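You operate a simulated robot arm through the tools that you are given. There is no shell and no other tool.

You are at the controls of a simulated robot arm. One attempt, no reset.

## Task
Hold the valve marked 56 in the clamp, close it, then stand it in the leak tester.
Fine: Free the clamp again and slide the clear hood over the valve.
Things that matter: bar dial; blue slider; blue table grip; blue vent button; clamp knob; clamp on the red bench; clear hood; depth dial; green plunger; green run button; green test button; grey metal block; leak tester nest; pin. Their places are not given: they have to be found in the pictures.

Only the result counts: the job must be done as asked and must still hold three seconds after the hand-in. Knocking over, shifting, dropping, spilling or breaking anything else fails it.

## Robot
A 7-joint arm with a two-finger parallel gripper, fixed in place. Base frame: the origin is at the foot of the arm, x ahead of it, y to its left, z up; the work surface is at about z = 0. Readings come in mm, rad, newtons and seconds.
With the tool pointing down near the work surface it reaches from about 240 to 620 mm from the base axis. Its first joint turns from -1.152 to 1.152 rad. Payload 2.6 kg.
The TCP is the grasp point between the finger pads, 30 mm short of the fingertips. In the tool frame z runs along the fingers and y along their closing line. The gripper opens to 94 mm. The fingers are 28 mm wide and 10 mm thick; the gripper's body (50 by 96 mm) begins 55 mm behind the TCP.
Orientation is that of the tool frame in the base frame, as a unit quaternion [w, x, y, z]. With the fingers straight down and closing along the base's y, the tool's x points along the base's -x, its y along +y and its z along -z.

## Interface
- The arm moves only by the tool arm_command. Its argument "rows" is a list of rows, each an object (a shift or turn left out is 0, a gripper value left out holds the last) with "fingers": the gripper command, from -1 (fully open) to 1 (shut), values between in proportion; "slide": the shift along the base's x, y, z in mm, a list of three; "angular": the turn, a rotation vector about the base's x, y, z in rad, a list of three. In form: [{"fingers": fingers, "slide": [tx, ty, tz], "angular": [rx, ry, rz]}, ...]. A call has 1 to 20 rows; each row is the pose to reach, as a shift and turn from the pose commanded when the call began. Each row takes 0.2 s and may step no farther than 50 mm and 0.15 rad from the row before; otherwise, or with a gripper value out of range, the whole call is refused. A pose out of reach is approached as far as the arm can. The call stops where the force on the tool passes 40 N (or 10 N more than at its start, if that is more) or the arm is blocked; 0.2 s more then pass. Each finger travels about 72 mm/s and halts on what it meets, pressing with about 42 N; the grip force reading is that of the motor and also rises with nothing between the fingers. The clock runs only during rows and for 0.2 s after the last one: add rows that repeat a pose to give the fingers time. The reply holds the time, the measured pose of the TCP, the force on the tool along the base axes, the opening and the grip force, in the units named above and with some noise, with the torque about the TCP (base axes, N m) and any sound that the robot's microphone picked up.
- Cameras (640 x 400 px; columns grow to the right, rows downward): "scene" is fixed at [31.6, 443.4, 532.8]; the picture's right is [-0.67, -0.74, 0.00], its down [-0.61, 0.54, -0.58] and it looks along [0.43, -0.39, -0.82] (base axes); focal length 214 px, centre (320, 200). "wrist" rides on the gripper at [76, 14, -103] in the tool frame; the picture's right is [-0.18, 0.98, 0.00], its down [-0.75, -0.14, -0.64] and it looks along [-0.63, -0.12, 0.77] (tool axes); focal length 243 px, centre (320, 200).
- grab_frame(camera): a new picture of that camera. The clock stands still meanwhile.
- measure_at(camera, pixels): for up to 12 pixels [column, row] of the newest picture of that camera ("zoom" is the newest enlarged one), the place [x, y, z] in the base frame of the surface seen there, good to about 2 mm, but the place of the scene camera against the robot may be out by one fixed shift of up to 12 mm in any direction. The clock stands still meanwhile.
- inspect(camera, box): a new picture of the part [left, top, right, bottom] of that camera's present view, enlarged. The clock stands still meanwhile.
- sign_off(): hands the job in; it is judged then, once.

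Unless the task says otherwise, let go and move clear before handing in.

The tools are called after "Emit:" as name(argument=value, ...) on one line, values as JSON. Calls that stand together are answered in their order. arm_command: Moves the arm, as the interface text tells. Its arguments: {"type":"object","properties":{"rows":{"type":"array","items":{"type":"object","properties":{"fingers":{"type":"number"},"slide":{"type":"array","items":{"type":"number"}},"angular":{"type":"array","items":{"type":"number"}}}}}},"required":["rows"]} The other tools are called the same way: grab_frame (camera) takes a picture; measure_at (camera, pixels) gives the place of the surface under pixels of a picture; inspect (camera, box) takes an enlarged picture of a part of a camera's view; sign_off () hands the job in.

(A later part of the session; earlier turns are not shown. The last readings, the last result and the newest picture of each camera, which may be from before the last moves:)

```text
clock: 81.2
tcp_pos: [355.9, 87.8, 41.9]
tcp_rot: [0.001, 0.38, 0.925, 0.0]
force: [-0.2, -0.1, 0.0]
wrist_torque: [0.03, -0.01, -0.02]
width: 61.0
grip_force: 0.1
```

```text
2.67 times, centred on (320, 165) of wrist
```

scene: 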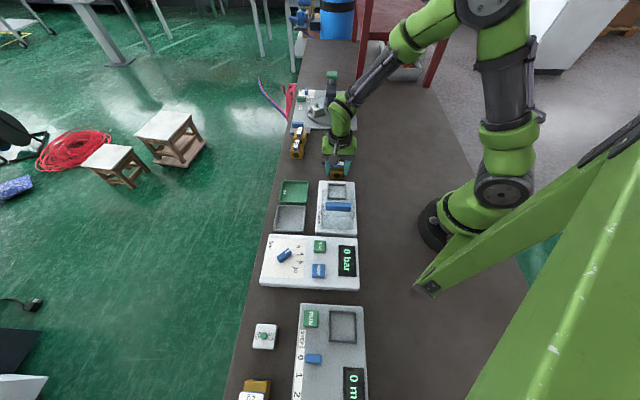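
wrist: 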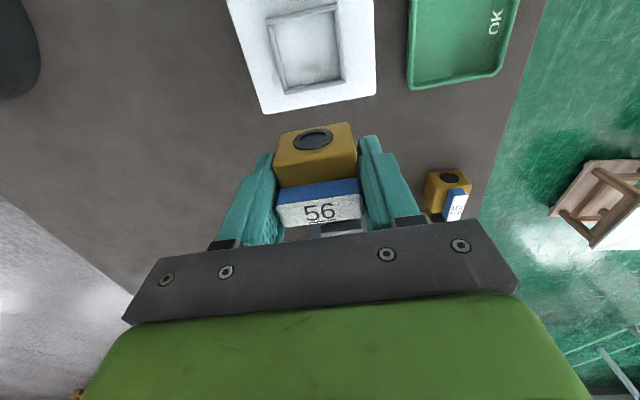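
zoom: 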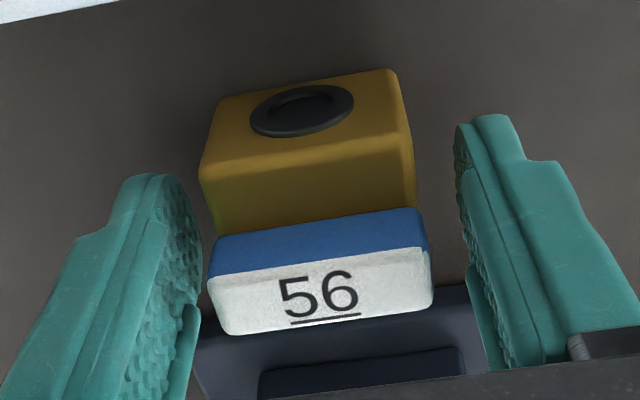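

I'll regrip, lift, and carry the valve to a hover above the nest, turning 1.5° to match it.

Emit:
arm_command(rows=[{"fingers": 1}, {"fingers": 1}, {"fingers": 1}, {"slide": [0, 0, 20]}, {"slide": [0, 0, 60]}, {"slide": [0, 0, 100]}, {"slide": [-15, 15, 105], "angular": [0, 0, -0.013]}, {"slide": [-30, 30, 105], "angular": [0, 0, -0.026]}, {"slide": [-30, 30, 105], "angular": [0, 0, -0.026]}])

Emit:
grab_frame(camera="wrist")

Emit:
inspect(camera="scene", box=[290, 120, 380, 250])

Emit:
measure_at(camera="zoom", pixels=[[325, 265], [330, 240], [320, 330], [420, 250], [270, 260], [340, 205]])

```text
clock: 83.2
tcp_pos: [324.4, 118.1, 145.2]
tcp_rot: [0.0, 0.391, 0.92, 0.001]
force: [-0.3, 0.5, -2.6]
wrist_torque: [-0.01, 0.0, -0.01]
width: 41.6
grip_force: 41.9
```

```text
taken
```

wrist: 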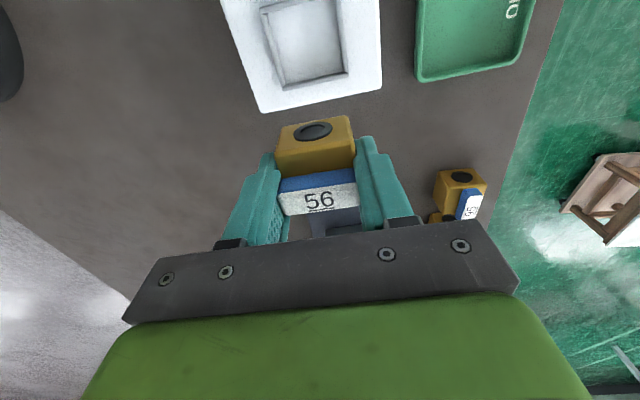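

```text
3.08 times, centred on (335, 185) of scene
```

zoom: 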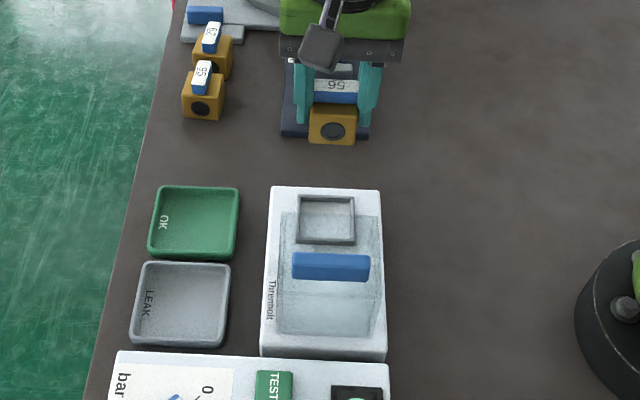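

```text
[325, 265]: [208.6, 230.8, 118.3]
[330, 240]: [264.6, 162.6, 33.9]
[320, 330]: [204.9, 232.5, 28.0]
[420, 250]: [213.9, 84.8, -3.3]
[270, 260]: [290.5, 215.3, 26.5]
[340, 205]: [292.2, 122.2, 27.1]
```

The width now reads 41.6 mm instead of 46, so I want a close look at how the valve sits in the fingers before going on.

Emit:
inspect(camera="wrist", box=[240, 100, 400, 240])

Emit:
inspect(camera="scene", box=[310, 115, 360, 175])

```text
2.86 times, centred on (320, 170) of wrist
```

zoom: 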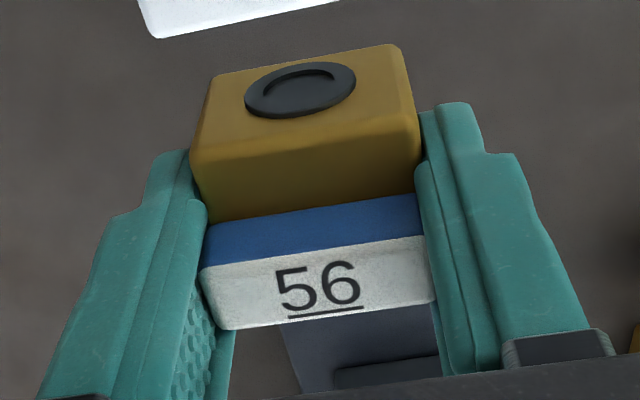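

```text
6.67 times, centred on (335, 145) of scene
```

zoom: 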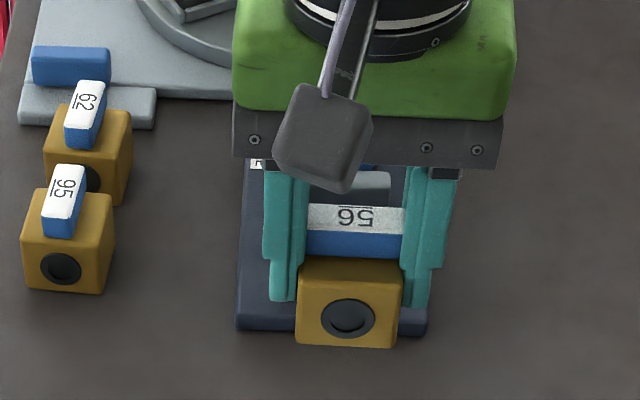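

The fingers have a thick pad above a thinner tip. At this height the pads hold the closed lever's ends (41.6 mm) with the tips flanking the body, and the valve hangs straight. This grip lets the tips clear the nest rim, so I'll measure the nest against the valve again from here.

Emit:
inspect(camera="wrist", box=[240, 0, 400, 130])

Emit:
measure_at(camera="zoom", pixels=[[140, 50], [345, 10], [170, 45], [360, 40], [385, 215], [395, 222], [205, 262], [280, 120], [240, 380], [400, 360]])

Emit:
arm_command(rows=[{"slide": [0, 0, 0]}])

Emit:
arm_command(rows=[{"slide": [0, 0, 0]}])

```text
3.08 times, centred on (320, 65) of wrist
```

zoom: 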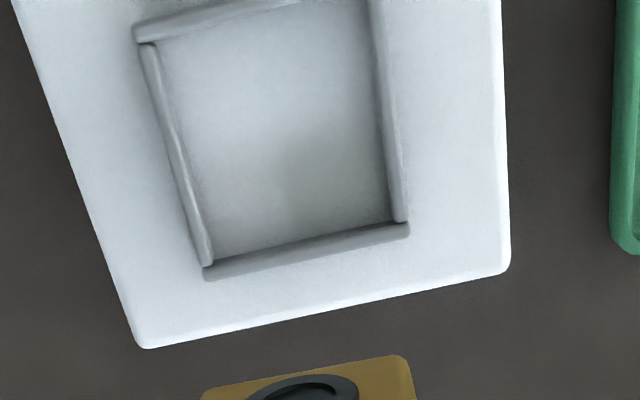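

```text
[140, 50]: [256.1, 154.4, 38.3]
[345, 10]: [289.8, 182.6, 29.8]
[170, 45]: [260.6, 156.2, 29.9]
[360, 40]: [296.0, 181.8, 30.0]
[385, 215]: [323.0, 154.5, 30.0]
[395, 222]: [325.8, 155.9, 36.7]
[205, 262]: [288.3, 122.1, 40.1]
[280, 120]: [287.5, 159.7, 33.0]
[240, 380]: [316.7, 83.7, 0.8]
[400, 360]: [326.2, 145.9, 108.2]
```

```text
clock: 83.6
tcp_pos: [326.0, 118.8, 145.2]
tcp_rot: [0.0, 0.392, 0.92, 0.0]
force: [-0.7, -0.7, -3.7]
wrist_torque: [-0.01, 0.0, 0.03]
width: 41.4
grip_force: 41.4
```

```text
clock: 84.0
tcp_pos: [324.1, 118.0, 144.4]
tcp_rot: [0.0, 0.391, 0.92, -0.001]
force: [0.3, 0.5, -3.9]
wrist_torque: [0.0, 0.02, -0.01]
width: 41.7
grip_force: 41.9
```

Combining both views, the nest centre lies 51 mm ahead in tool x with matching yaw, and the hood's front wall and handle stay clear of the hand. I'll move over the nest with the valve bottom about 12 mm above the rim and check.

Emit:
arm_command(rows=[{"slide": [-12, 12.5, 0]}, {"slide": [-24, 25, -10]}, {"slide": [-35.1, 37.0, -25]}, {"slide": [-35.1, 37.0, -45]}, {"slide": [-35.1, 37.0, -51]}, {"slide": [-35.1, 37.0, -51]}])

Emit:
grab_frame(camera="wrist")

Emit:
inspect(camera="wrist", box=[230, 60, 410, 230])

Emit:
inspect(camera="scene", box=[295, 140, 385, 240])

```text
clock: 85.4
tcp_pos: [291.9, 154.5, 94.1]
tcp_rot: [0.0, 0.392, 0.92, 0.0]
force: [-0.4, -0.5, -3.8]
wrist_torque: [-0.01, 0.02, 0.02]
width: 41.6
grip_force: 41.9
```

```text
taken
```

wrist: 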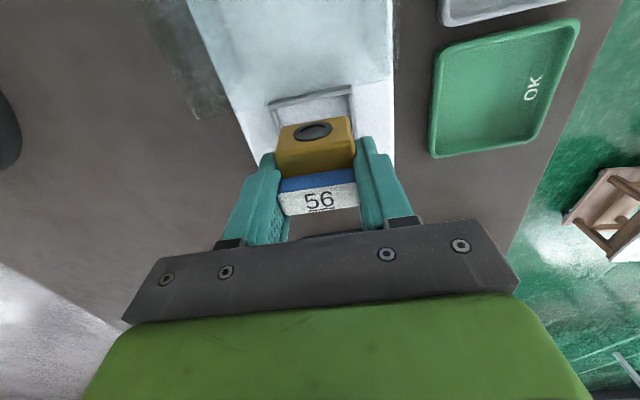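

```text
2.35 times, centred on (320, 145) of wrist
```

zoom: 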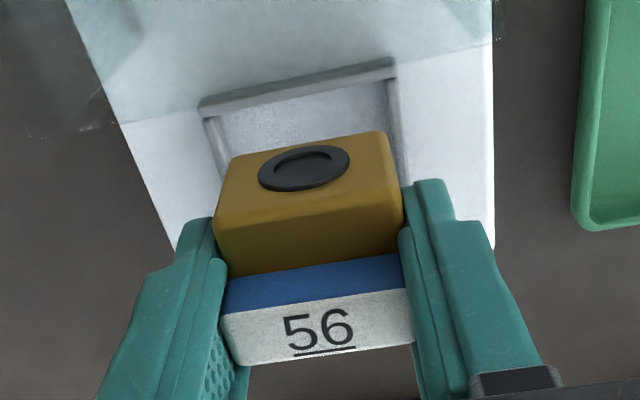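

```text
4.00 times, centred on (340, 190) of scene
```

zoom: 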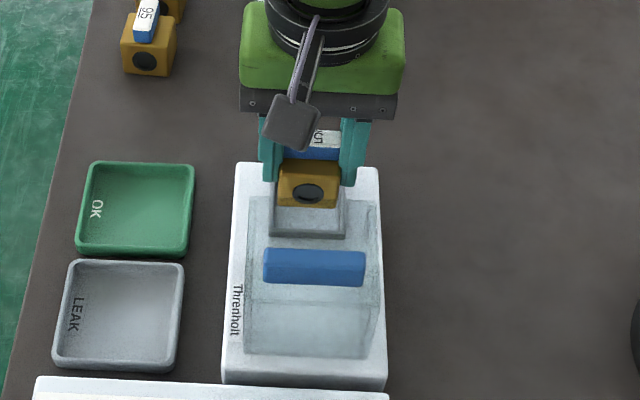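

The back bar of the nest frame shows at zoom (300,85), and the gap to the valve's near face looks a little large. I'll measure the bar and the valve face in the same picture to fine-tune.

Emit:
inspect(camera="wrist", box=[260, 70, 370, 150])

Emit:
measure_at(camera="zoom", pixels=[[80, 196], [300, 145], [515, 100], [80, 180], [515, 85], [520, 150], [300, 200], [300, 160], [200, 330], [500, 300], [170, 330], [535, 200]])

Emit:
arm_command(rows=[{"slide": [0, 0, 0]}])

Emit:
arm_command(rows=[{"slide": [0, 0, 0]}])

```text
5.00 times, centred on (315, 110) of wrist
```

zoom: 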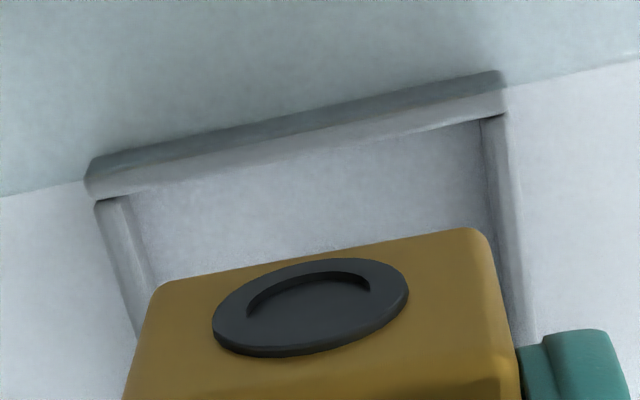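

```text
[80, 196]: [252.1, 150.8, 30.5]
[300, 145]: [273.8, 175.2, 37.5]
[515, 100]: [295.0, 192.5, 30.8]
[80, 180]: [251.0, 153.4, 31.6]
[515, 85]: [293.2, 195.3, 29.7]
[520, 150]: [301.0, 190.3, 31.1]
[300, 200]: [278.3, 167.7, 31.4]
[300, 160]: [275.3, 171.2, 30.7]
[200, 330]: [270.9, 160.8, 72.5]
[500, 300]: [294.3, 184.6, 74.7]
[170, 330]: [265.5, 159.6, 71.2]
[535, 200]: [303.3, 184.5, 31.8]
```

```text
clock: 85.8
tcp_pos: [292.5, 153.9, 94.7]
tcp_rot: [0.0, 0.392, 0.92, 0.0]
force: [-0.2, -0.1, -4.2]
wrist_torque: [-0.01, -0.04, -0.01]
width: 41.9
grip_force: 41.9
```

```text
clock: 86.2
tcp_pos: [292.1, 154.9, 96.0]
tcp_rot: [0.0, 0.391, 0.92, 0.0]
force: [0.6, -0.2, -3.9]
wrist_torque: [0.02, 0.0, 0.01]
width: 41.7
grip_force: 42.6
```

The bar and face readings suggest the nest centre is about 2.2 mm further along the bore and 0.8 mm to the left. I'll correct, lower to just above the rim, and look again.

Emit:
arm_command(rows=[{"slide": [-2.1, 1.0, -4]}, {"slide": [-2.1, 1.0, -9]}, {"slide": [-2.1, 1.0, -9]}])

Emit:
inspect(camera="wrist", box=[250, 80, 390, 170])

Emit:
inspect(camera="scene", box=[310, 160, 370, 220])

```text
clock: 87.0
tcp_pos: [289.4, 155.8, 86.8]
tcp_rot: [-0.001, 0.391, 0.92, 0.0]
force: [-0.4, -0.3, -4.3]
wrist_torque: [0.0, -0.01, -0.01]
width: 41.8
grip_force: 41.9
```

```text
4.44 times, centred on (320, 125) of wrist
```

zoom: 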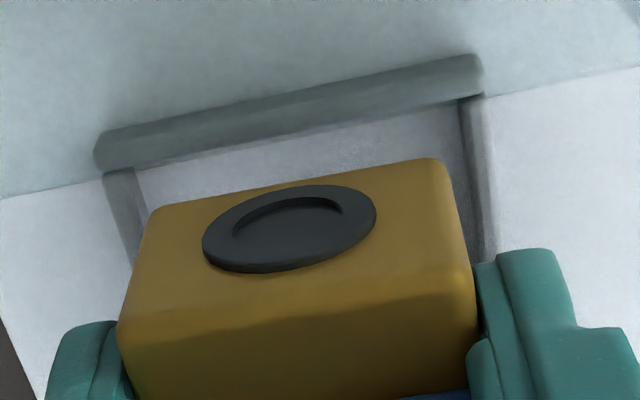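

```text
6.67 times, centred on (340, 190) of scene
```

zoom: 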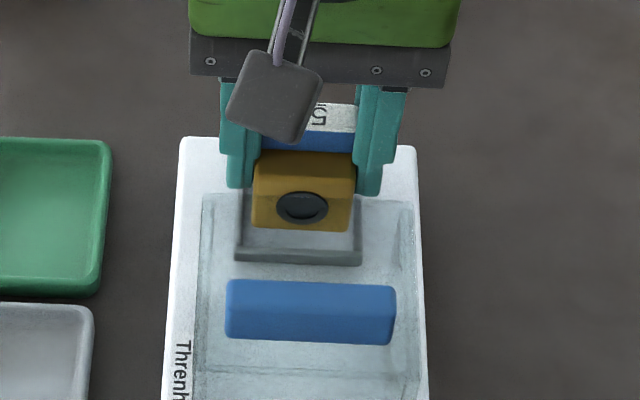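

The gaps now look even: about 3–4 mm on each side of the valve against the nest bars. I'll lower into the nest, slowing near the floor.

Emit:
arm_command(rows=[{"slide": [0, 0, -3]}, {"slide": [0, 0, -6]}, {"slide": [0, 0, -9]}, {"slide": [0, 0, -11]}, {"slide": [0, 0, -11]}])

Emit:
inspect(camera="wrist", box=[250, 80, 390, 170])

```text
clock: 88.2
tcp_pos: [288.2, 155.2, 74.9]
tcp_rot: [0.001, 0.391, 0.92, 0.0]
force: [0.4, -0.4, -4.3]
wrist_torque: [-0.03, -0.03, 0.01]
width: 41.9
grip_force: 41.7
```

```text
4.44 times, centred on (320, 125) of wrist
```

zoom: 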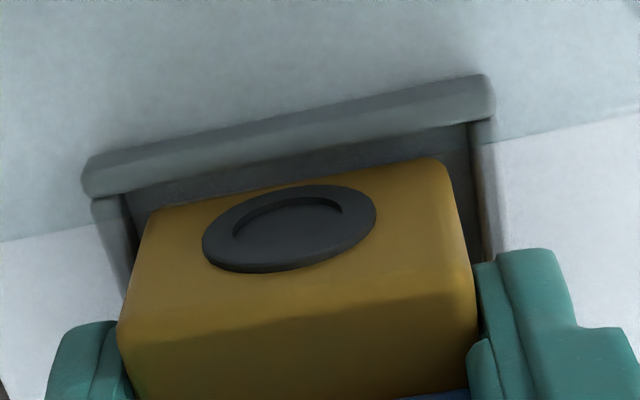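

The valve is now inside the rim with gaps all round, still carrying its own weight. I'll lower in sub-millimetre steps until it seats.

Emit:
arm_command(rows=[{"slide": [0, 0, -0.7]}, {"slide": [0, 0, -1.4]}])

Emit:
arm_command(rows=[{"slide": [0, 0, -0.7]}, {"slide": [0, 0, -0.7]}])

```text
clock: 88.8
tcp_pos: [289.4, 156.6, 73.9]
tcp_rot: [0.0, 0.391, 0.92, 0.0]
force: [-0.6, -0.1, -4.7]
wrist_torque: [0.01, -0.04, 0.01]
width: 41.9
grip_force: 41.6
```

```text
clock: 89.4
tcp_pos: [289.3, 157.0, 73.9]
tcp_rot: [0.0, 0.392, 0.92, 0.0]
force: [-0.1, -0.5, -3.4]
wrist_torque: [-0.01, 0.03, 0.01]
width: 41.7
grip_force: 41.9
```

Emit:
arm_command(rows=[{"slide": [0, 0, -0.7]}, {"slide": [0, 0, -0.7]}])

Emit:
arm_command(rows=[{"slide": [0, 0, -0.7]}, {"slide": [0, 0, -0.7]}])

```text
clock: 90.0
tcp_pos: [289.2, 156.6, 72.3]
tcp_rot: [0.0, 0.392, 0.92, 0.0]
force: [0.2, 0.6, -4.1]
wrist_torque: [-0.01, -0.01, 0.03]
width: 41.6
grip_force: 42.1
```

```text
clock: 90.6
tcp_pos: [289.8, 157.1, 71.5]
tcp_rot: [0.001, 0.393, 0.92, -0.001]
force: [-4.1, -3.1, 13.5]
wrist_torque: [-0.44, 0.03, -0.12]
width: 41.6
grip_force: 42.0
```

Contact at TCP z≈71.8 puts the valve bottom at z≈30, the nest floor. I'll release and rise.

Emit:
arm_command(rows=[{"fingers": 0, "slide": [0, 0, 0.5]}, {"fingers": -0.3, "slide": [0, 0, 0.5]}, {"fingers": -0.3, "slide": [0, 0, 0.5]}, {"slide": [0, 0, 25]}, {"slide": [0, 0, 60]}, {"slide": [0, 0, 100]}, {"slide": [0, 0, 120]}, {"slide": [0, 0, 120]}])

Emit:
grab_frame(camera="wrist")

Emit:
inspect(camera="wrist", box=[230, 40, 410, 200])

Emit:
inspect(camera="scene", box=[295, 160, 385, 250])

```text
clock: 92.4
tcp_pos: [288.3, 153.2, 191.4]
tcp_rot: [0.0, 0.391, 0.92, 0.0]
force: [-0.3, 0.7, 0.2]
wrist_torque: [-0.04, 0.0, -0.03]
width: 61.2
grip_force: 0.1
```

```text
taken
```

wrist: 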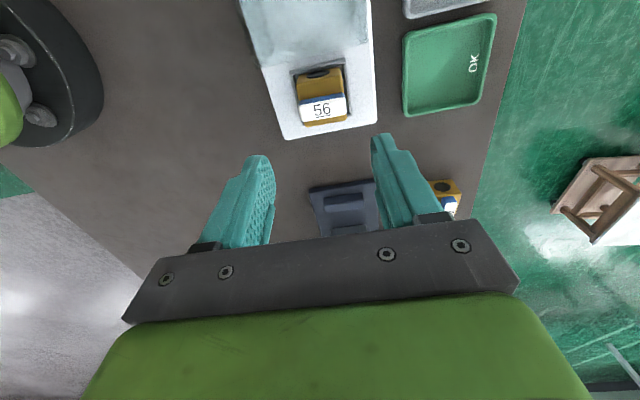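

```text
2.50 times, centred on (320, 120) of wrist
```

zoom: 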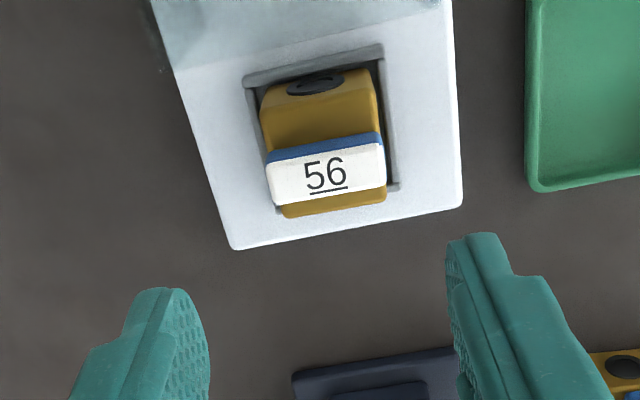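

```text
4.44 times, centred on (340, 205) of scene
```

zoom: 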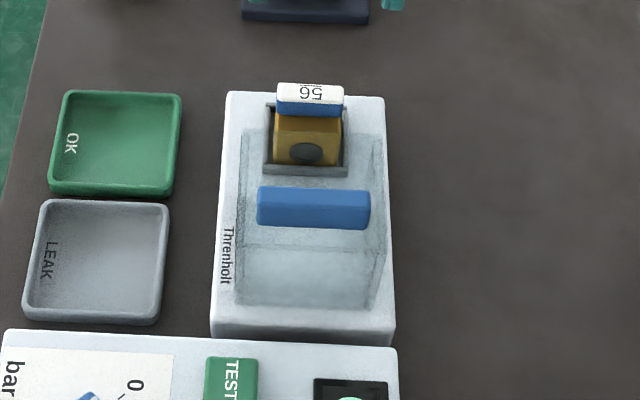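

Valve 56 stands closed in the nest (zoom (325,150)) within the frame. Next I'll look at the clear hood and its blue handle from above.

Emit:
arm_command(rows=[{"slide": [-15, 15, 10]}, {"slide": [-35, 35, 25]}, {"slide": [-50, 50, 25]}, {"slide": [-50, 50, 25]}])

Emit:
grab_frame(camera="wrist")

Emit:
inspect(camera="wrist", box=[200, 0, 420, 190])

Emit:
measure_at(camera="wrist", pixels=[[320, 20], [280, 40], [320, 60], [350, 60], [310, 80], [330, 100]])

```text
clock: 93.4
tcp_pos: [239.8, 204.5, 217.9]
tcp_rot: [0.0, 0.392, 0.92, 0.0]
force: [-0.1, 1.0, 0.6]
wrist_torque: [0.01, -0.01, 0.0]
width: 61.3
grip_force: 0.2
```

```text
taken
```

wrist: 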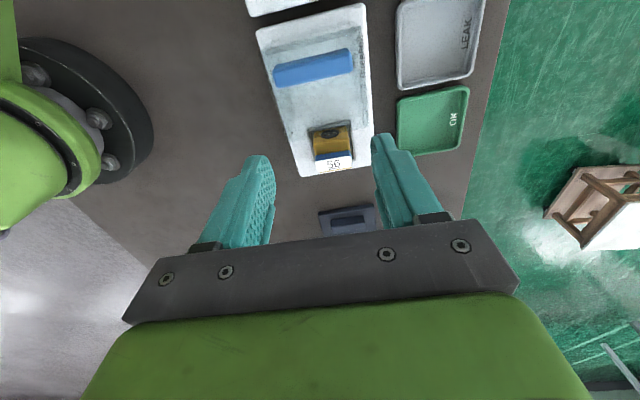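

```text
2.11 times, centred on (310, 95) of wrist
```

zoom: 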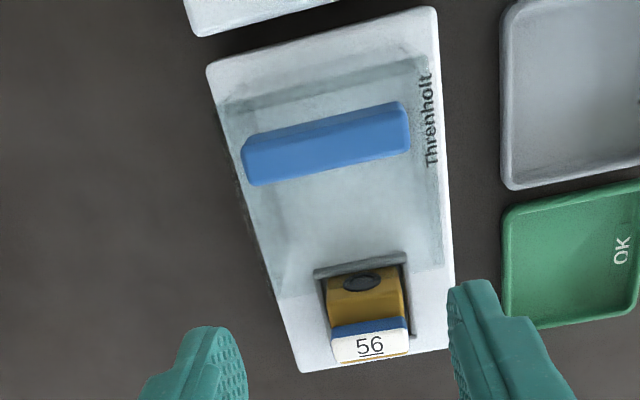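

```text
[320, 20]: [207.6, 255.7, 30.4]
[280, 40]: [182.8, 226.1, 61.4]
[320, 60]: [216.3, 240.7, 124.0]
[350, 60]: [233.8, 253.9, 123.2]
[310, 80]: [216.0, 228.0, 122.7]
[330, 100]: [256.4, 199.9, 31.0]
```

The handle is at about (214.7,232.6) with its top at z≈124. The hood spans roughly 73×76 mm and its front top edge projects across the nest's back bar. I need to know whether its front is open, so I'll enlarge it.

Emit:
inspect(camera="wrist", box=[255, 30, 385, 150])

Emit:
inspect(camera="scene", box=[310, 175, 370, 240])

```text
3.33 times, centred on (320, 90) of wrist
```

zoom: 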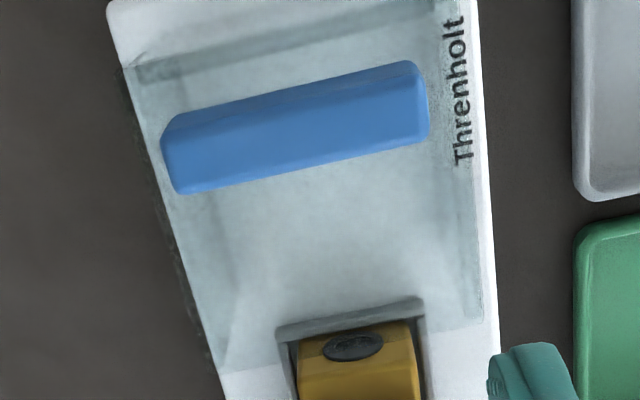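

```text
6.15 times, centred on (340, 208) of scene
```

zoom: 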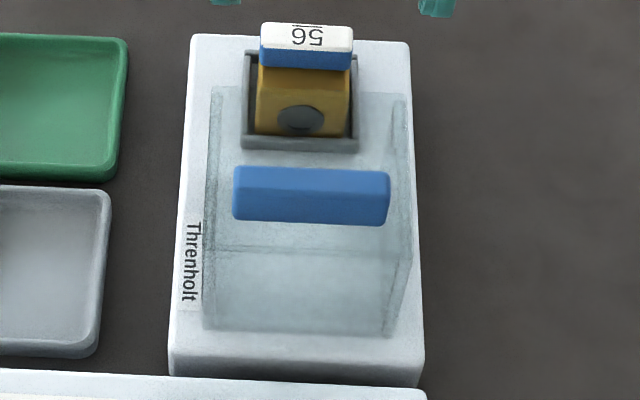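

The front of the hood shows no wall line, so it looks like an open-front tunnel meant to slide along its base. The handle bar is about 57 mm long across, which suits the present finger direction. I'll go over it with the fingers opened to 80 mm.

Emit:
arm_command(rows=[{"fingers": -0.7, "slide": [-12.4, 13, 0]}, {"fingers": -0.7, "slide": [-24.8, 26.1, -10]}, {"slide": [-24.8, 26.1, -40]}, {"slide": [-24.8, 26.1, -50]}, {"slide": [-24.8, 26.1, -50]}])

Emit:
grab_frame(camera="wrist")

Emit:
inspect(camera="wrist", box=[220, 60, 420, 230])

Emit:
inspect(camera="scene", box=[290, 140, 390, 240])

```text
clock: 94.6
tcp_pos: [213.2, 232.8, 166.8]
tcp_rot: [0.0, 0.392, 0.92, 0.0]
force: [-0.8, -0.1, 0.9]
wrist_torque: [-0.01, 0.0, -0.01]
width: 79.9
grip_force: 0.0
```

```text
taken
```

wrist: 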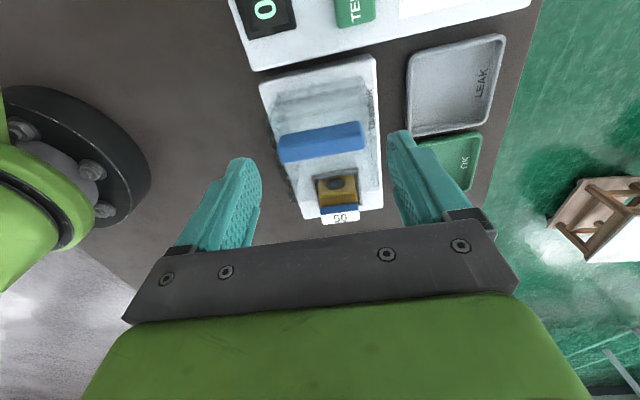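

```text
2.35 times, centred on (320, 145) of wrist
```

zoom: 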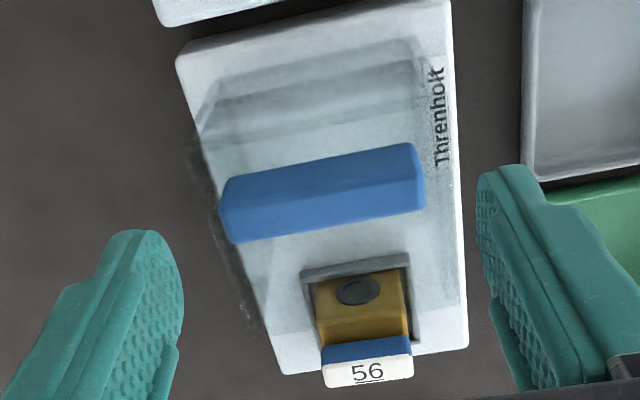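

```text
4.00 times, centred on (340, 190) of scene
```

zoom: 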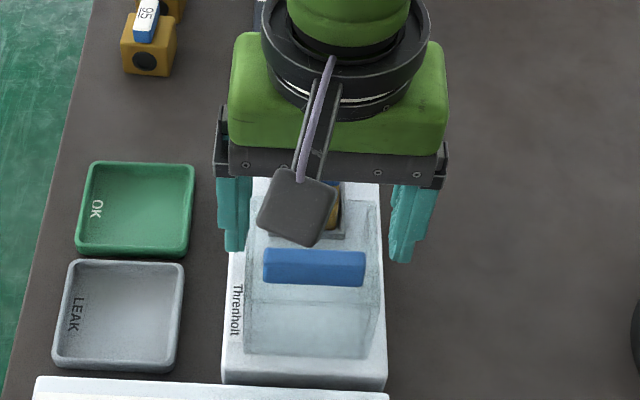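

The handle is about 3 mm further back than the tool axis (zoom (326,197)). I'll correct, lower so the tips reach z≈109, and close on its ends.

Emit:
arm_command(rows=[{"slide": [-1, 3.2, -10]}, {"slide": [-1, 3.2, -20]}, {"slide": [-1, 3.2, -27.5]}, {"slide": [-1, 3.2, -27.5]}])

Emit:
inspect(camera="wrist", box=[220, 60, 420, 230])

Emit:
inspect(camera="scene", box=[290, 140, 390, 240])

```text
clock: 95.6
tcp_pos: [212.2, 235.7, 140.4]
tcp_rot: [0.0, 0.392, 0.92, 0.0]
force: [0.3, -0.8, -0.1]
wrist_torque: [-0.03, 0.0, 0.01]
width: 80.0
grip_force: 0.1
```

```text
2.35 times, centred on (320, 145) of wrist
```

zoom: 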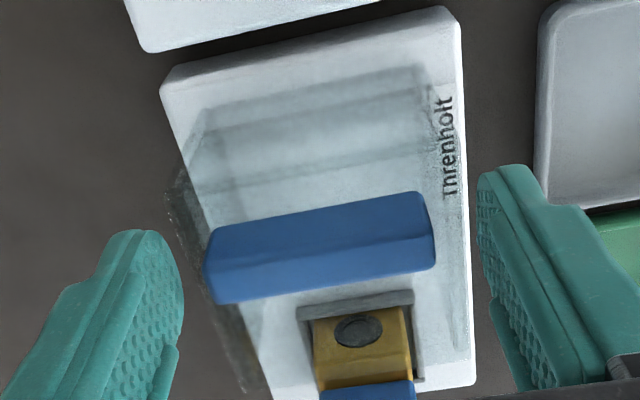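

```text
4.00 times, centred on (340, 190) of scene
```

zoom: 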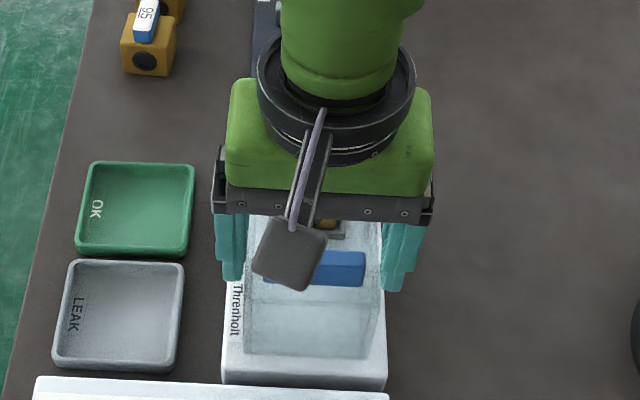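

The fingers flank the handle ends with the tips below its top. I'll close on the handle.

Emit:
arm_command(rows=[{"fingers": 1}, {"fingers": 1}, {"fingers": 1}])

Emit:
inspect(camera="wrist", box=[220, 60, 420, 230])

```text
clock: 96.4
tcp_pos: [211.6, 234.8, 141.2]
tcp_rot: [-0.001, 0.393, 0.92, -0.002]
force: [-11.8, -13.5, 4.3]
wrist_torque: [-0.12, 0.18, 0.13]
width: 59.9
grip_force: 45.3
```

```text
2.35 times, centred on (320, 145) of wrist
```

zoom: 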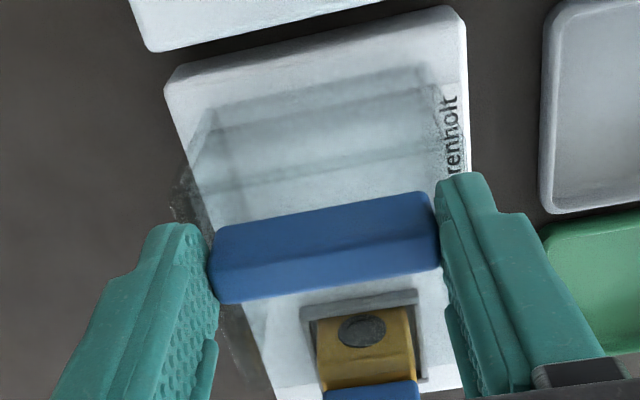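

The handle is held (60 mm). The side force of about −18 N tells me the hood sits in guides, so I'll ease 1.2 mm that way and begin sliding along the base axis toward the nest.

Emit:
arm_command(rows=[{"slide": [-0.9, -0.8, 0]}, {"slide": [2.6, -4.4, 0]}, {"slide": [6.1, -8.0, 0]}, {"slide": [9.5, -11.6, 0]}, {"slide": [13, -15.2, 0]}])

Emit:
inspect(camera="wrist", box=[220, 60, 420, 230])

Emit:
inspect(camera="scene", box=[290, 140, 390, 240])

```text
clock: 97.4
tcp_pos: [222.3, 223.1, 141.0]
tcp_rot: [-0.002, 0.393, 0.919, -0.002]
force: [-2.3, -3.1, 2.3]
wrist_torque: [0.52, -0.01, 0.18]
width: 59.2
grip_force: 45.2
stopped in row 4: the force on the tool passed its limit at 41 N (the readings are from after the stop); the commanded pose is now the measured one
```

```text
2.35 times, centred on (320, 145) of wrist
```

zoom: 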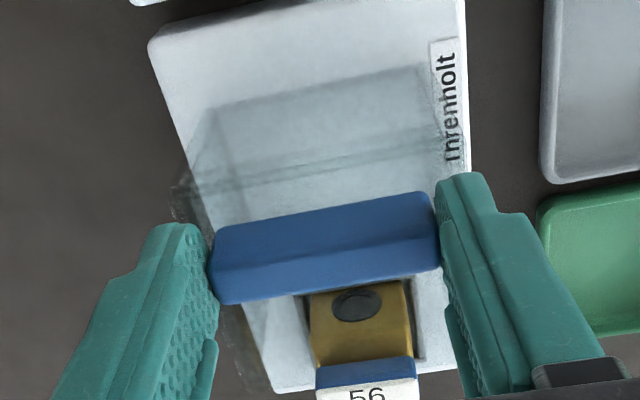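

```text
4.00 times, centred on (340, 190) of scene
```

zoom: 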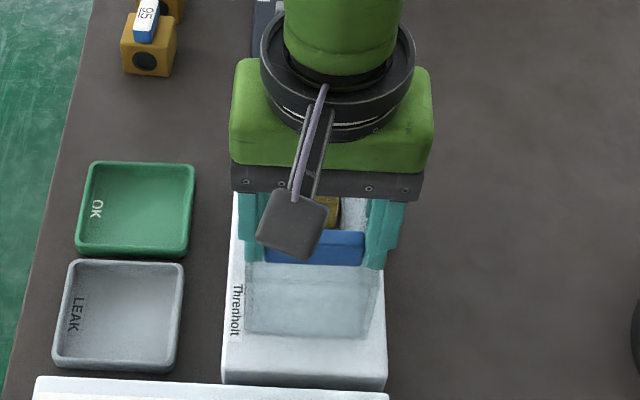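

The hood slid about 16 mm, then a 41 N force stopped the call, with little force left after. I'll try again with smaller steps to see whether it's friction or a real stop.

Emit:
arm_command(rows=[{"slide": [1.4, -1.4, 0]}, {"slide": [2.8, -2.9, 0]}, {"slide": [4.2, -4.3, 0]}, {"slide": [5.6, -5.8, 0]}])

Emit:
inspect(camera="wrist", box=[220, 60, 420, 230])

```text
clock: 98.4
tcp_pos: [228.6, 217.7, 141.0]
tcp_rot: [-0.001, 0.392, 0.92, -0.001]
force: [-6.2, -5.1, 12.7]
wrist_torque: [0.39, -0.28, 0.49]
width: 59.3
grip_force: 45.2
```

```text
2.35 times, centred on (320, 145) of wrist
```

zoom: 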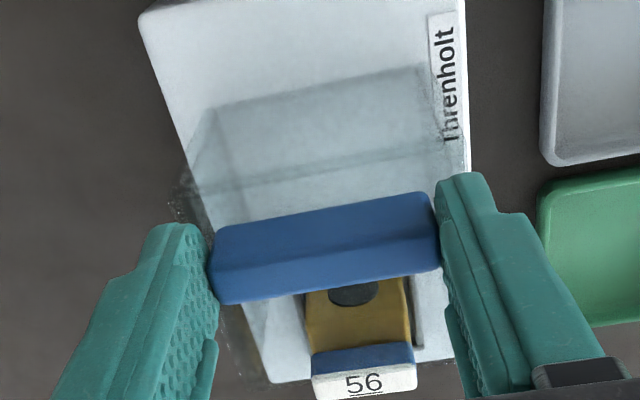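

It slid another 8 mm without trouble and the hood's front edge has passed the nest's back bar. I'll continue in moderate steps.

Emit:
arm_command(rows=[{"slide": [2.0, -2.9, 0.5]}, {"slide": [4.5, -5.4, 0.5]}, {"slide": [7.0, -8.0, 0.5]}, {"slide": [9.4, -10.6, 0.5]}, {"slide": [11.9, -13.1, 0.5]}])

Emit:
inspect(camera="wrist", box=[220, 60, 420, 230])

Emit:
inspect(camera="scene", box=[290, 140, 390, 240])

```text
clock: 99.6
tcp_pos: [240.0, 205.1, 140.3]
tcp_rot: [0.0, 0.39, 0.921, -0.001]
force: [2.2, 1.0, -3.0]
wrist_torque: [-0.02, 0.18, -0.04]
width: 59.3
grip_force: 45.0
stopped in row 5: the force on the tool passed its limit at 40 N (the readings are from after the stop); the commanded pose is now the measured one
```

```text
2.35 times, centred on (320, 145) of wrist
```

zoom: 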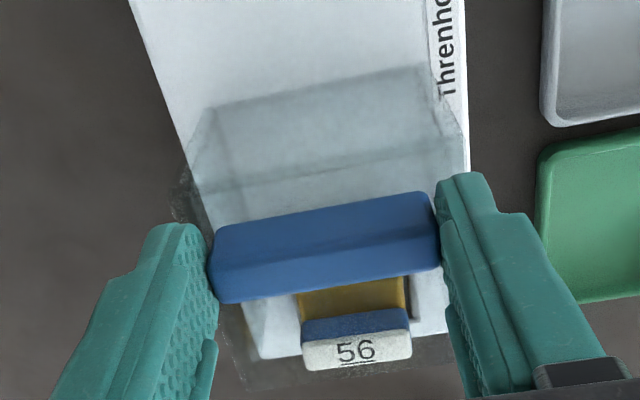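

```text
4.00 times, centred on (340, 190) of scene
```

zoom: 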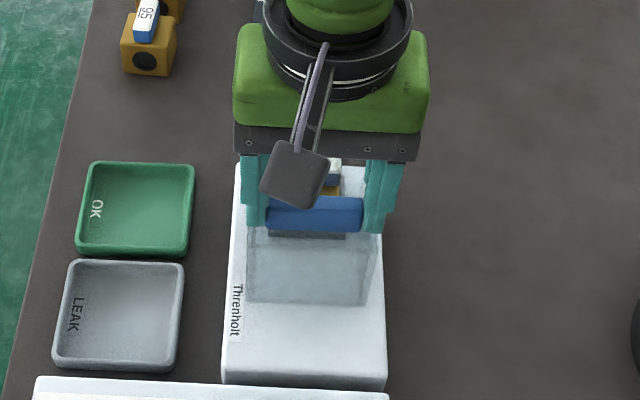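

The hood has travelled about 41 mm and the valve stands undisturbed beneath. The stops come from friction spikes, so I'll go slower.

Emit:
arm_command(rows=[{"slide": [1.4, -1.4, 0]}, {"slide": [2.8, -2.9, 0]}, {"slide": [4.2, -4.3, 0]}, {"slide": [5.6, -5.8, 0]}, {"slide": [7.0, -7.2, 0]}, {"slide": [8.3, -8.6, 0]}, {"slide": [9.7, -10.1, 0]}, {"slide": [11.1, -11.5, 0]}])

Emit:
inspect(camera="wrist", box=[220, 60, 420, 230])

Emit:
inspect(camera="scene", box=[290, 140, 390, 240])

```text
clock: 101.4
tcp_pos: [251.9, 193.0, 140.9]
tcp_rot: [0.0, 0.39, 0.921, 0.001]
force: [6.8, 7.6, -7.9]
wrist_torque: [-0.16, 0.43, 0.55]
width: 59.2
grip_force: 44.8
```

```text
2.35 times, centred on (320, 145) of wrist
```

zoom: 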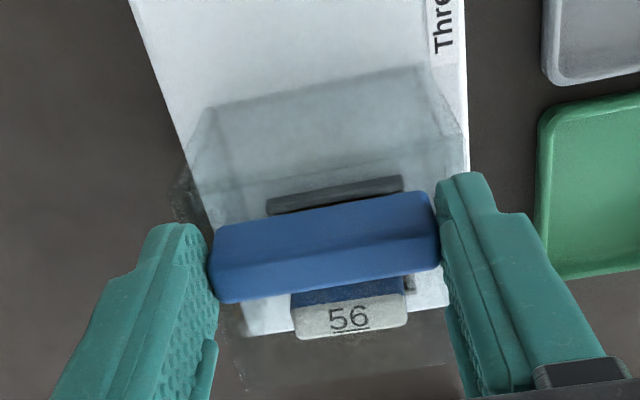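

```text
4.00 times, centred on (340, 190) of scene
```

zoom: 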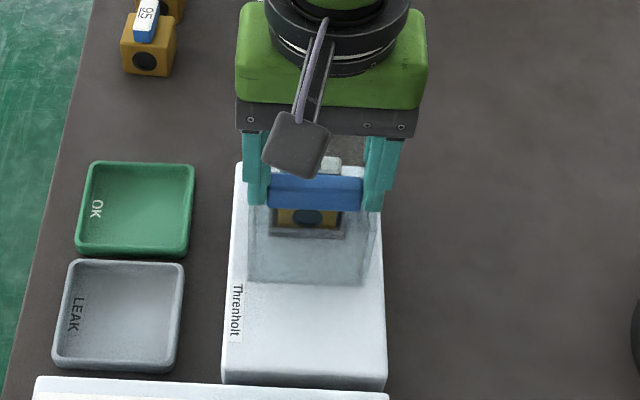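

Sliding goes smoothly now at about 58 mm of travel, with the hood half over the valve. I'll continue.

Emit:
arm_command(rows=[{"slide": [1.8, -1.0, 0]}, {"slide": [3.2, -2.5, 0]}, {"slide": [4.6, -3.9, 0]}, {"slide": [6.0, -5.4, 0]}, {"slide": [7.4, -6.8, 0]}, {"slide": [8.7, -8.2, 0]}, {"slide": [10.1, -9.7, 0]}, {"slide": [11.5, -11.1, 0]}])

Emit:
inspect(camera="wrist", box=[220, 60, 420, 230])

Emit:
inspect(camera="scene", box=[290, 140, 390, 240])

```text
clock: 103.2
tcp_pos: [263.0, 181.6, 140.7]
tcp_rot: [-0.001, 0.392, 0.92, -0.001]
force: [-9.4, -8.3, 23.1]
wrist_torque: [-0.53, -0.58, 0.29]
width: 59.4
grip_force: 44.6
```

```text
2.35 times, centred on (320, 145) of wrist
```

zoom: 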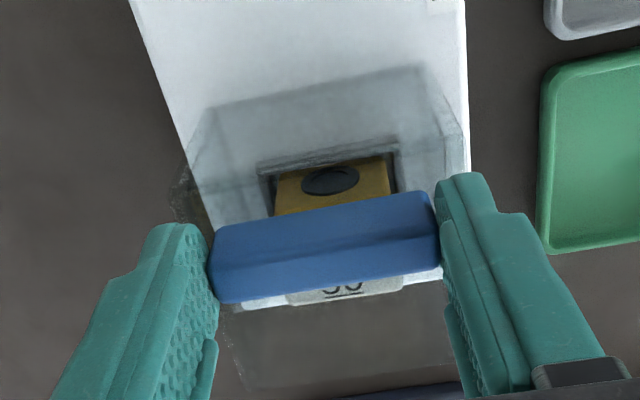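

```text
4.00 times, centred on (340, 190) of scene
```

zoom: 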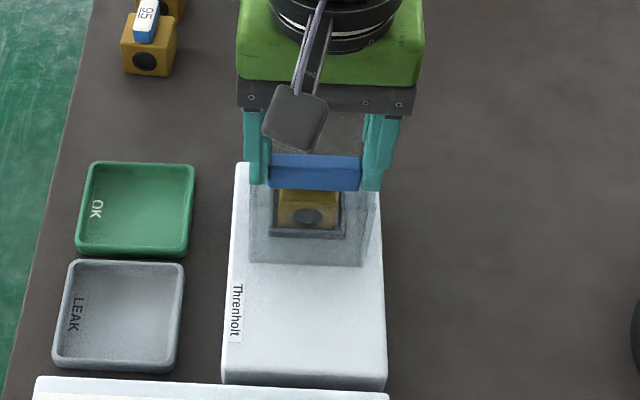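

About 74 mm travelled. The rear wall is still about 22 mm behind the nest's back bar, so the hood centre is about 11–12 mm short of the nest centre. I'll slide that remainder.

Emit:
arm_command(rows=[{"slide": [0.9, -2.0, 0.5]}, {"slide": [2.3, -3.4, 0.7]}, {"slide": [3.7, -4.8, 0.7]}, {"slide": [5.1, -6.3, 0.7]}, {"slide": [6.5, -7.7, 0.7]}, {"slide": [7.7, -8.6, 0.7]}])

Emit:
inspect(camera="wrist", box=[220, 60, 420, 230])

Emit:
inspect(camera="scene", box=[290, 140, 390, 240])

```text
clock: 104.0
tcp_pos: [265.9, 180.1, 139.8]
tcp_rot: [0.001, 0.388, 0.922, 0.001]
force: [2.0, 1.8, -0.6]
wrist_torque: [-0.31, 0.27, 0.08]
width: 59.3
grip_force: 45.0
stopped in row 3: the force on the tool passed its limit at 43 N (the readings are from after the stop); the commanded pose is now the measured one
```

```text
2.35 times, centred on (320, 145) of wrist
```

zoom: 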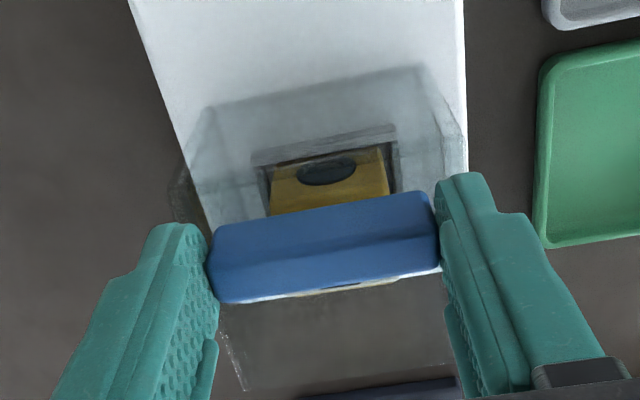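

```text
4.00 times, centred on (340, 190) of scene
```

zoom: 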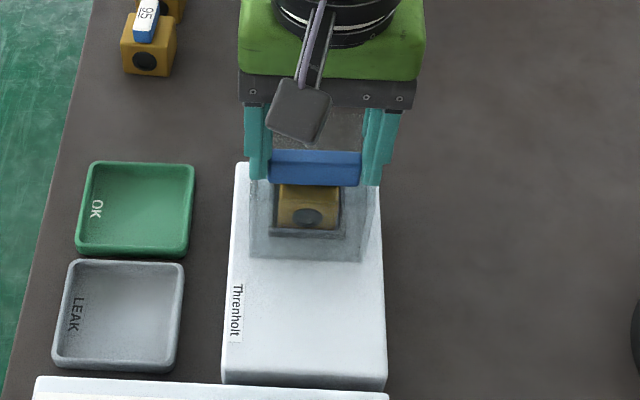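

It moved about 3 mm more before another 43 N spike. I'll try a slower push to tell friction from an end stop.

Emit:
arm_command(rows=[{"slide": [0.7, -0.7, 0]}, {"slide": [1.4, -1.4, 0]}, {"slide": [2.1, -2.2, 0]}, {"slide": [2.8, -2.9, 0]}, {"slide": [3.5, -3.6, 0]}, {"slide": [4.2, -4.3, 0]}])

Emit:
inspect(camera="wrist", box=[220, 60, 420, 230])

```text
clock: 104.9
tcp_pos: [268.4, 177.2, 140.9]
tcp_rot: [0.001, 0.385, 0.923, 0.002]
force: [2.8, 1.1, -1.3]
wrist_torque: [-0.29, 0.32, 0.06]
width: 59.2
grip_force: 45.7
stopped in row 4: the force on the tool passed its limit at 40 N (the readings are from after the stop); the commanded pose is now the measured one
```

```text
2.35 times, centred on (320, 145) of wrist
```

zoom: 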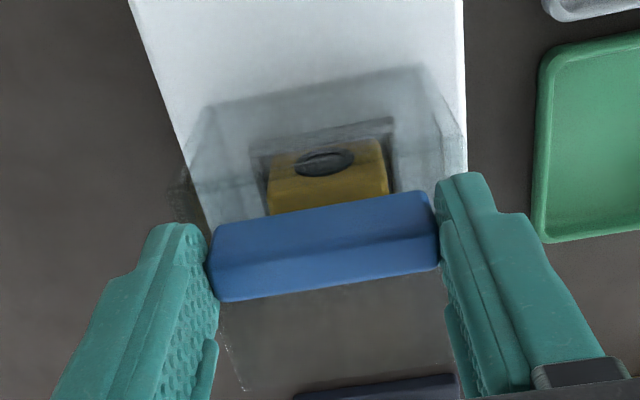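

It's still moving (another 3.5 mm), but the hand's yaw has drifted about 0.9°, which makes the hood bind. I'll square the yaw and keep pushing gently.

Emit:
arm_command(rows=[{"angular": [0, 0, -0.015]}, {"angular": [0, 0, -0.015]}])

Emit:
arm_command(rows=[{"slide": [0.5, -0.5, 0]}, {"slide": [1.0, -1.0, 0]}, {"slide": [1.5, -1.5, 0]}, {"slide": [2.0, -2.0, 0]}, {"slide": [2.5, -2.6, 0]}, {"slide": [3.0, -3.1, 0]}])

Emit:
inspect(camera="wrist", box=[220, 60, 420, 230])

```text
clock: 105.5
tcp_pos: [268.8, 177.1, 141.2]
tcp_rot: [0.001, 0.39, 0.921, 0.002]
force: [-0.1, 2.6, -4.3]
wrist_torque: [-0.45, -0.13, 1.38]
width: 59.5
grip_force: 45.1
```

```text
clock: 106.9
tcp_pos: [272.4, 174.1, 141.1]
tcp_rot: [0.0, 0.394, 0.919, 0.003]
force: [-14.1, -11.1, 24.9]
wrist_torque: [-0.77, 0.74, 0.56]
width: 59.4
grip_force: 44.5
```

```text
2.35 times, centred on (320, 145) of wrist
```

zoom: 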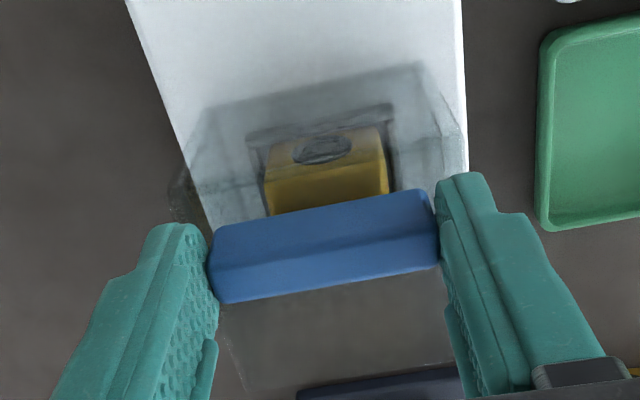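

The hood is now nearly centred over the nest: the back bar reads +2 mm, so the nest centre is at about −24 against the hood centre at −23. I'll ease the side load and nudge about 2 mm more to feel for an end stop.

Emit:
arm_command(rows=[{"slide": [-0.4, -0.4, 0.6]}, {"slide": [-0.4, -0.4, 0.6]}])

Emit:
arm_command(rows=[{"slide": [0.5, -0.5, 0]}, {"slide": [1.0, -1.0, 0]}, {"slide": [1.5, -1.5, 0]}, {"slide": [2.0, -2.0, 0]}])

Emit:
inspect(camera="wrist", box=[220, 60, 420, 230])

Emit:
inspect(camera="scene", box=[290, 140, 390, 240])

```text
clock: 107.5
tcp_pos: [271.9, 173.7, 139.9]
tcp_rot: [0.0, 0.393, 0.92, 0.004]
force: [0.9, 0.9, 2.4]
wrist_torque: [-0.03, 0.58, -0.43]
width: 59.3
grip_force: 44.9
```

```text
clock: 108.5
tcp_pos: [272.1, 173.1, 140.9]
tcp_rot: [0.0, 0.39, 0.921, 0.003]
force: [-3.1, 17.0, -11.0]
wrist_torque: [-0.38, -0.09, 0.54]
width: 59.4
grip_force: 44.9
```

```text
2.35 times, centred on (320, 145) of wrist
```

zoom: 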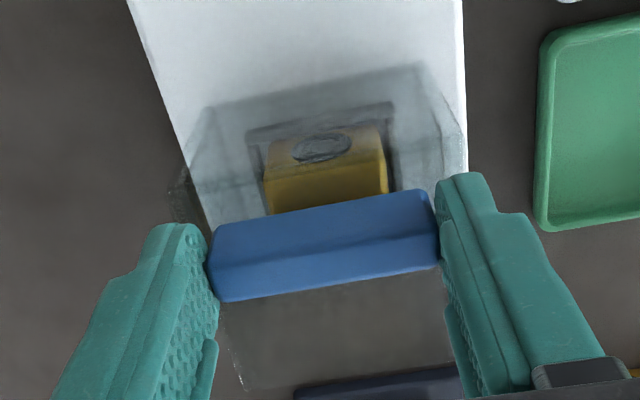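

```text
4.00 times, centred on (340, 190) of scene
```

zoom: 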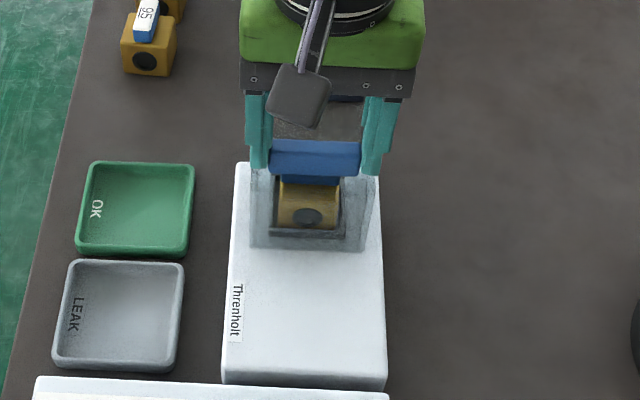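

The hood didn't move this time while force built up, so it may be at its end stop. I'll give one more gentle push to confirm.

Emit:
arm_command(rows=[{"slide": [0.7, -0.7, 0]}, {"slide": [1.4, -1.4, 0]}, {"slide": [2.1, -2.1, 0]}, {"slide": [2.8, -2.8, 0]}])

Emit:
inspect(camera="wrist", box=[220, 60, 420, 230])

```text
clock: 109.5
tcp_pos: [273.7, 170.5, 141.1]
tcp_rot: [-0.002, 0.391, 0.92, 0.002]
force: [-20.2, 23.8, 5.7]
wrist_torque: [0.43, 0.84, 0.5]
width: 59.4
grip_force: 45.2
```

```text
2.35 times, centred on (320, 145) of wrist
```

zoom: 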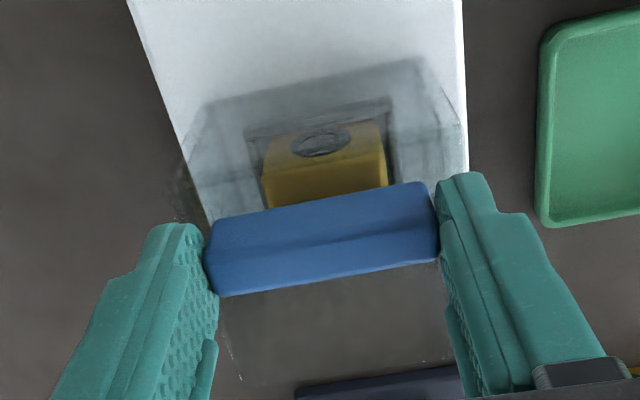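

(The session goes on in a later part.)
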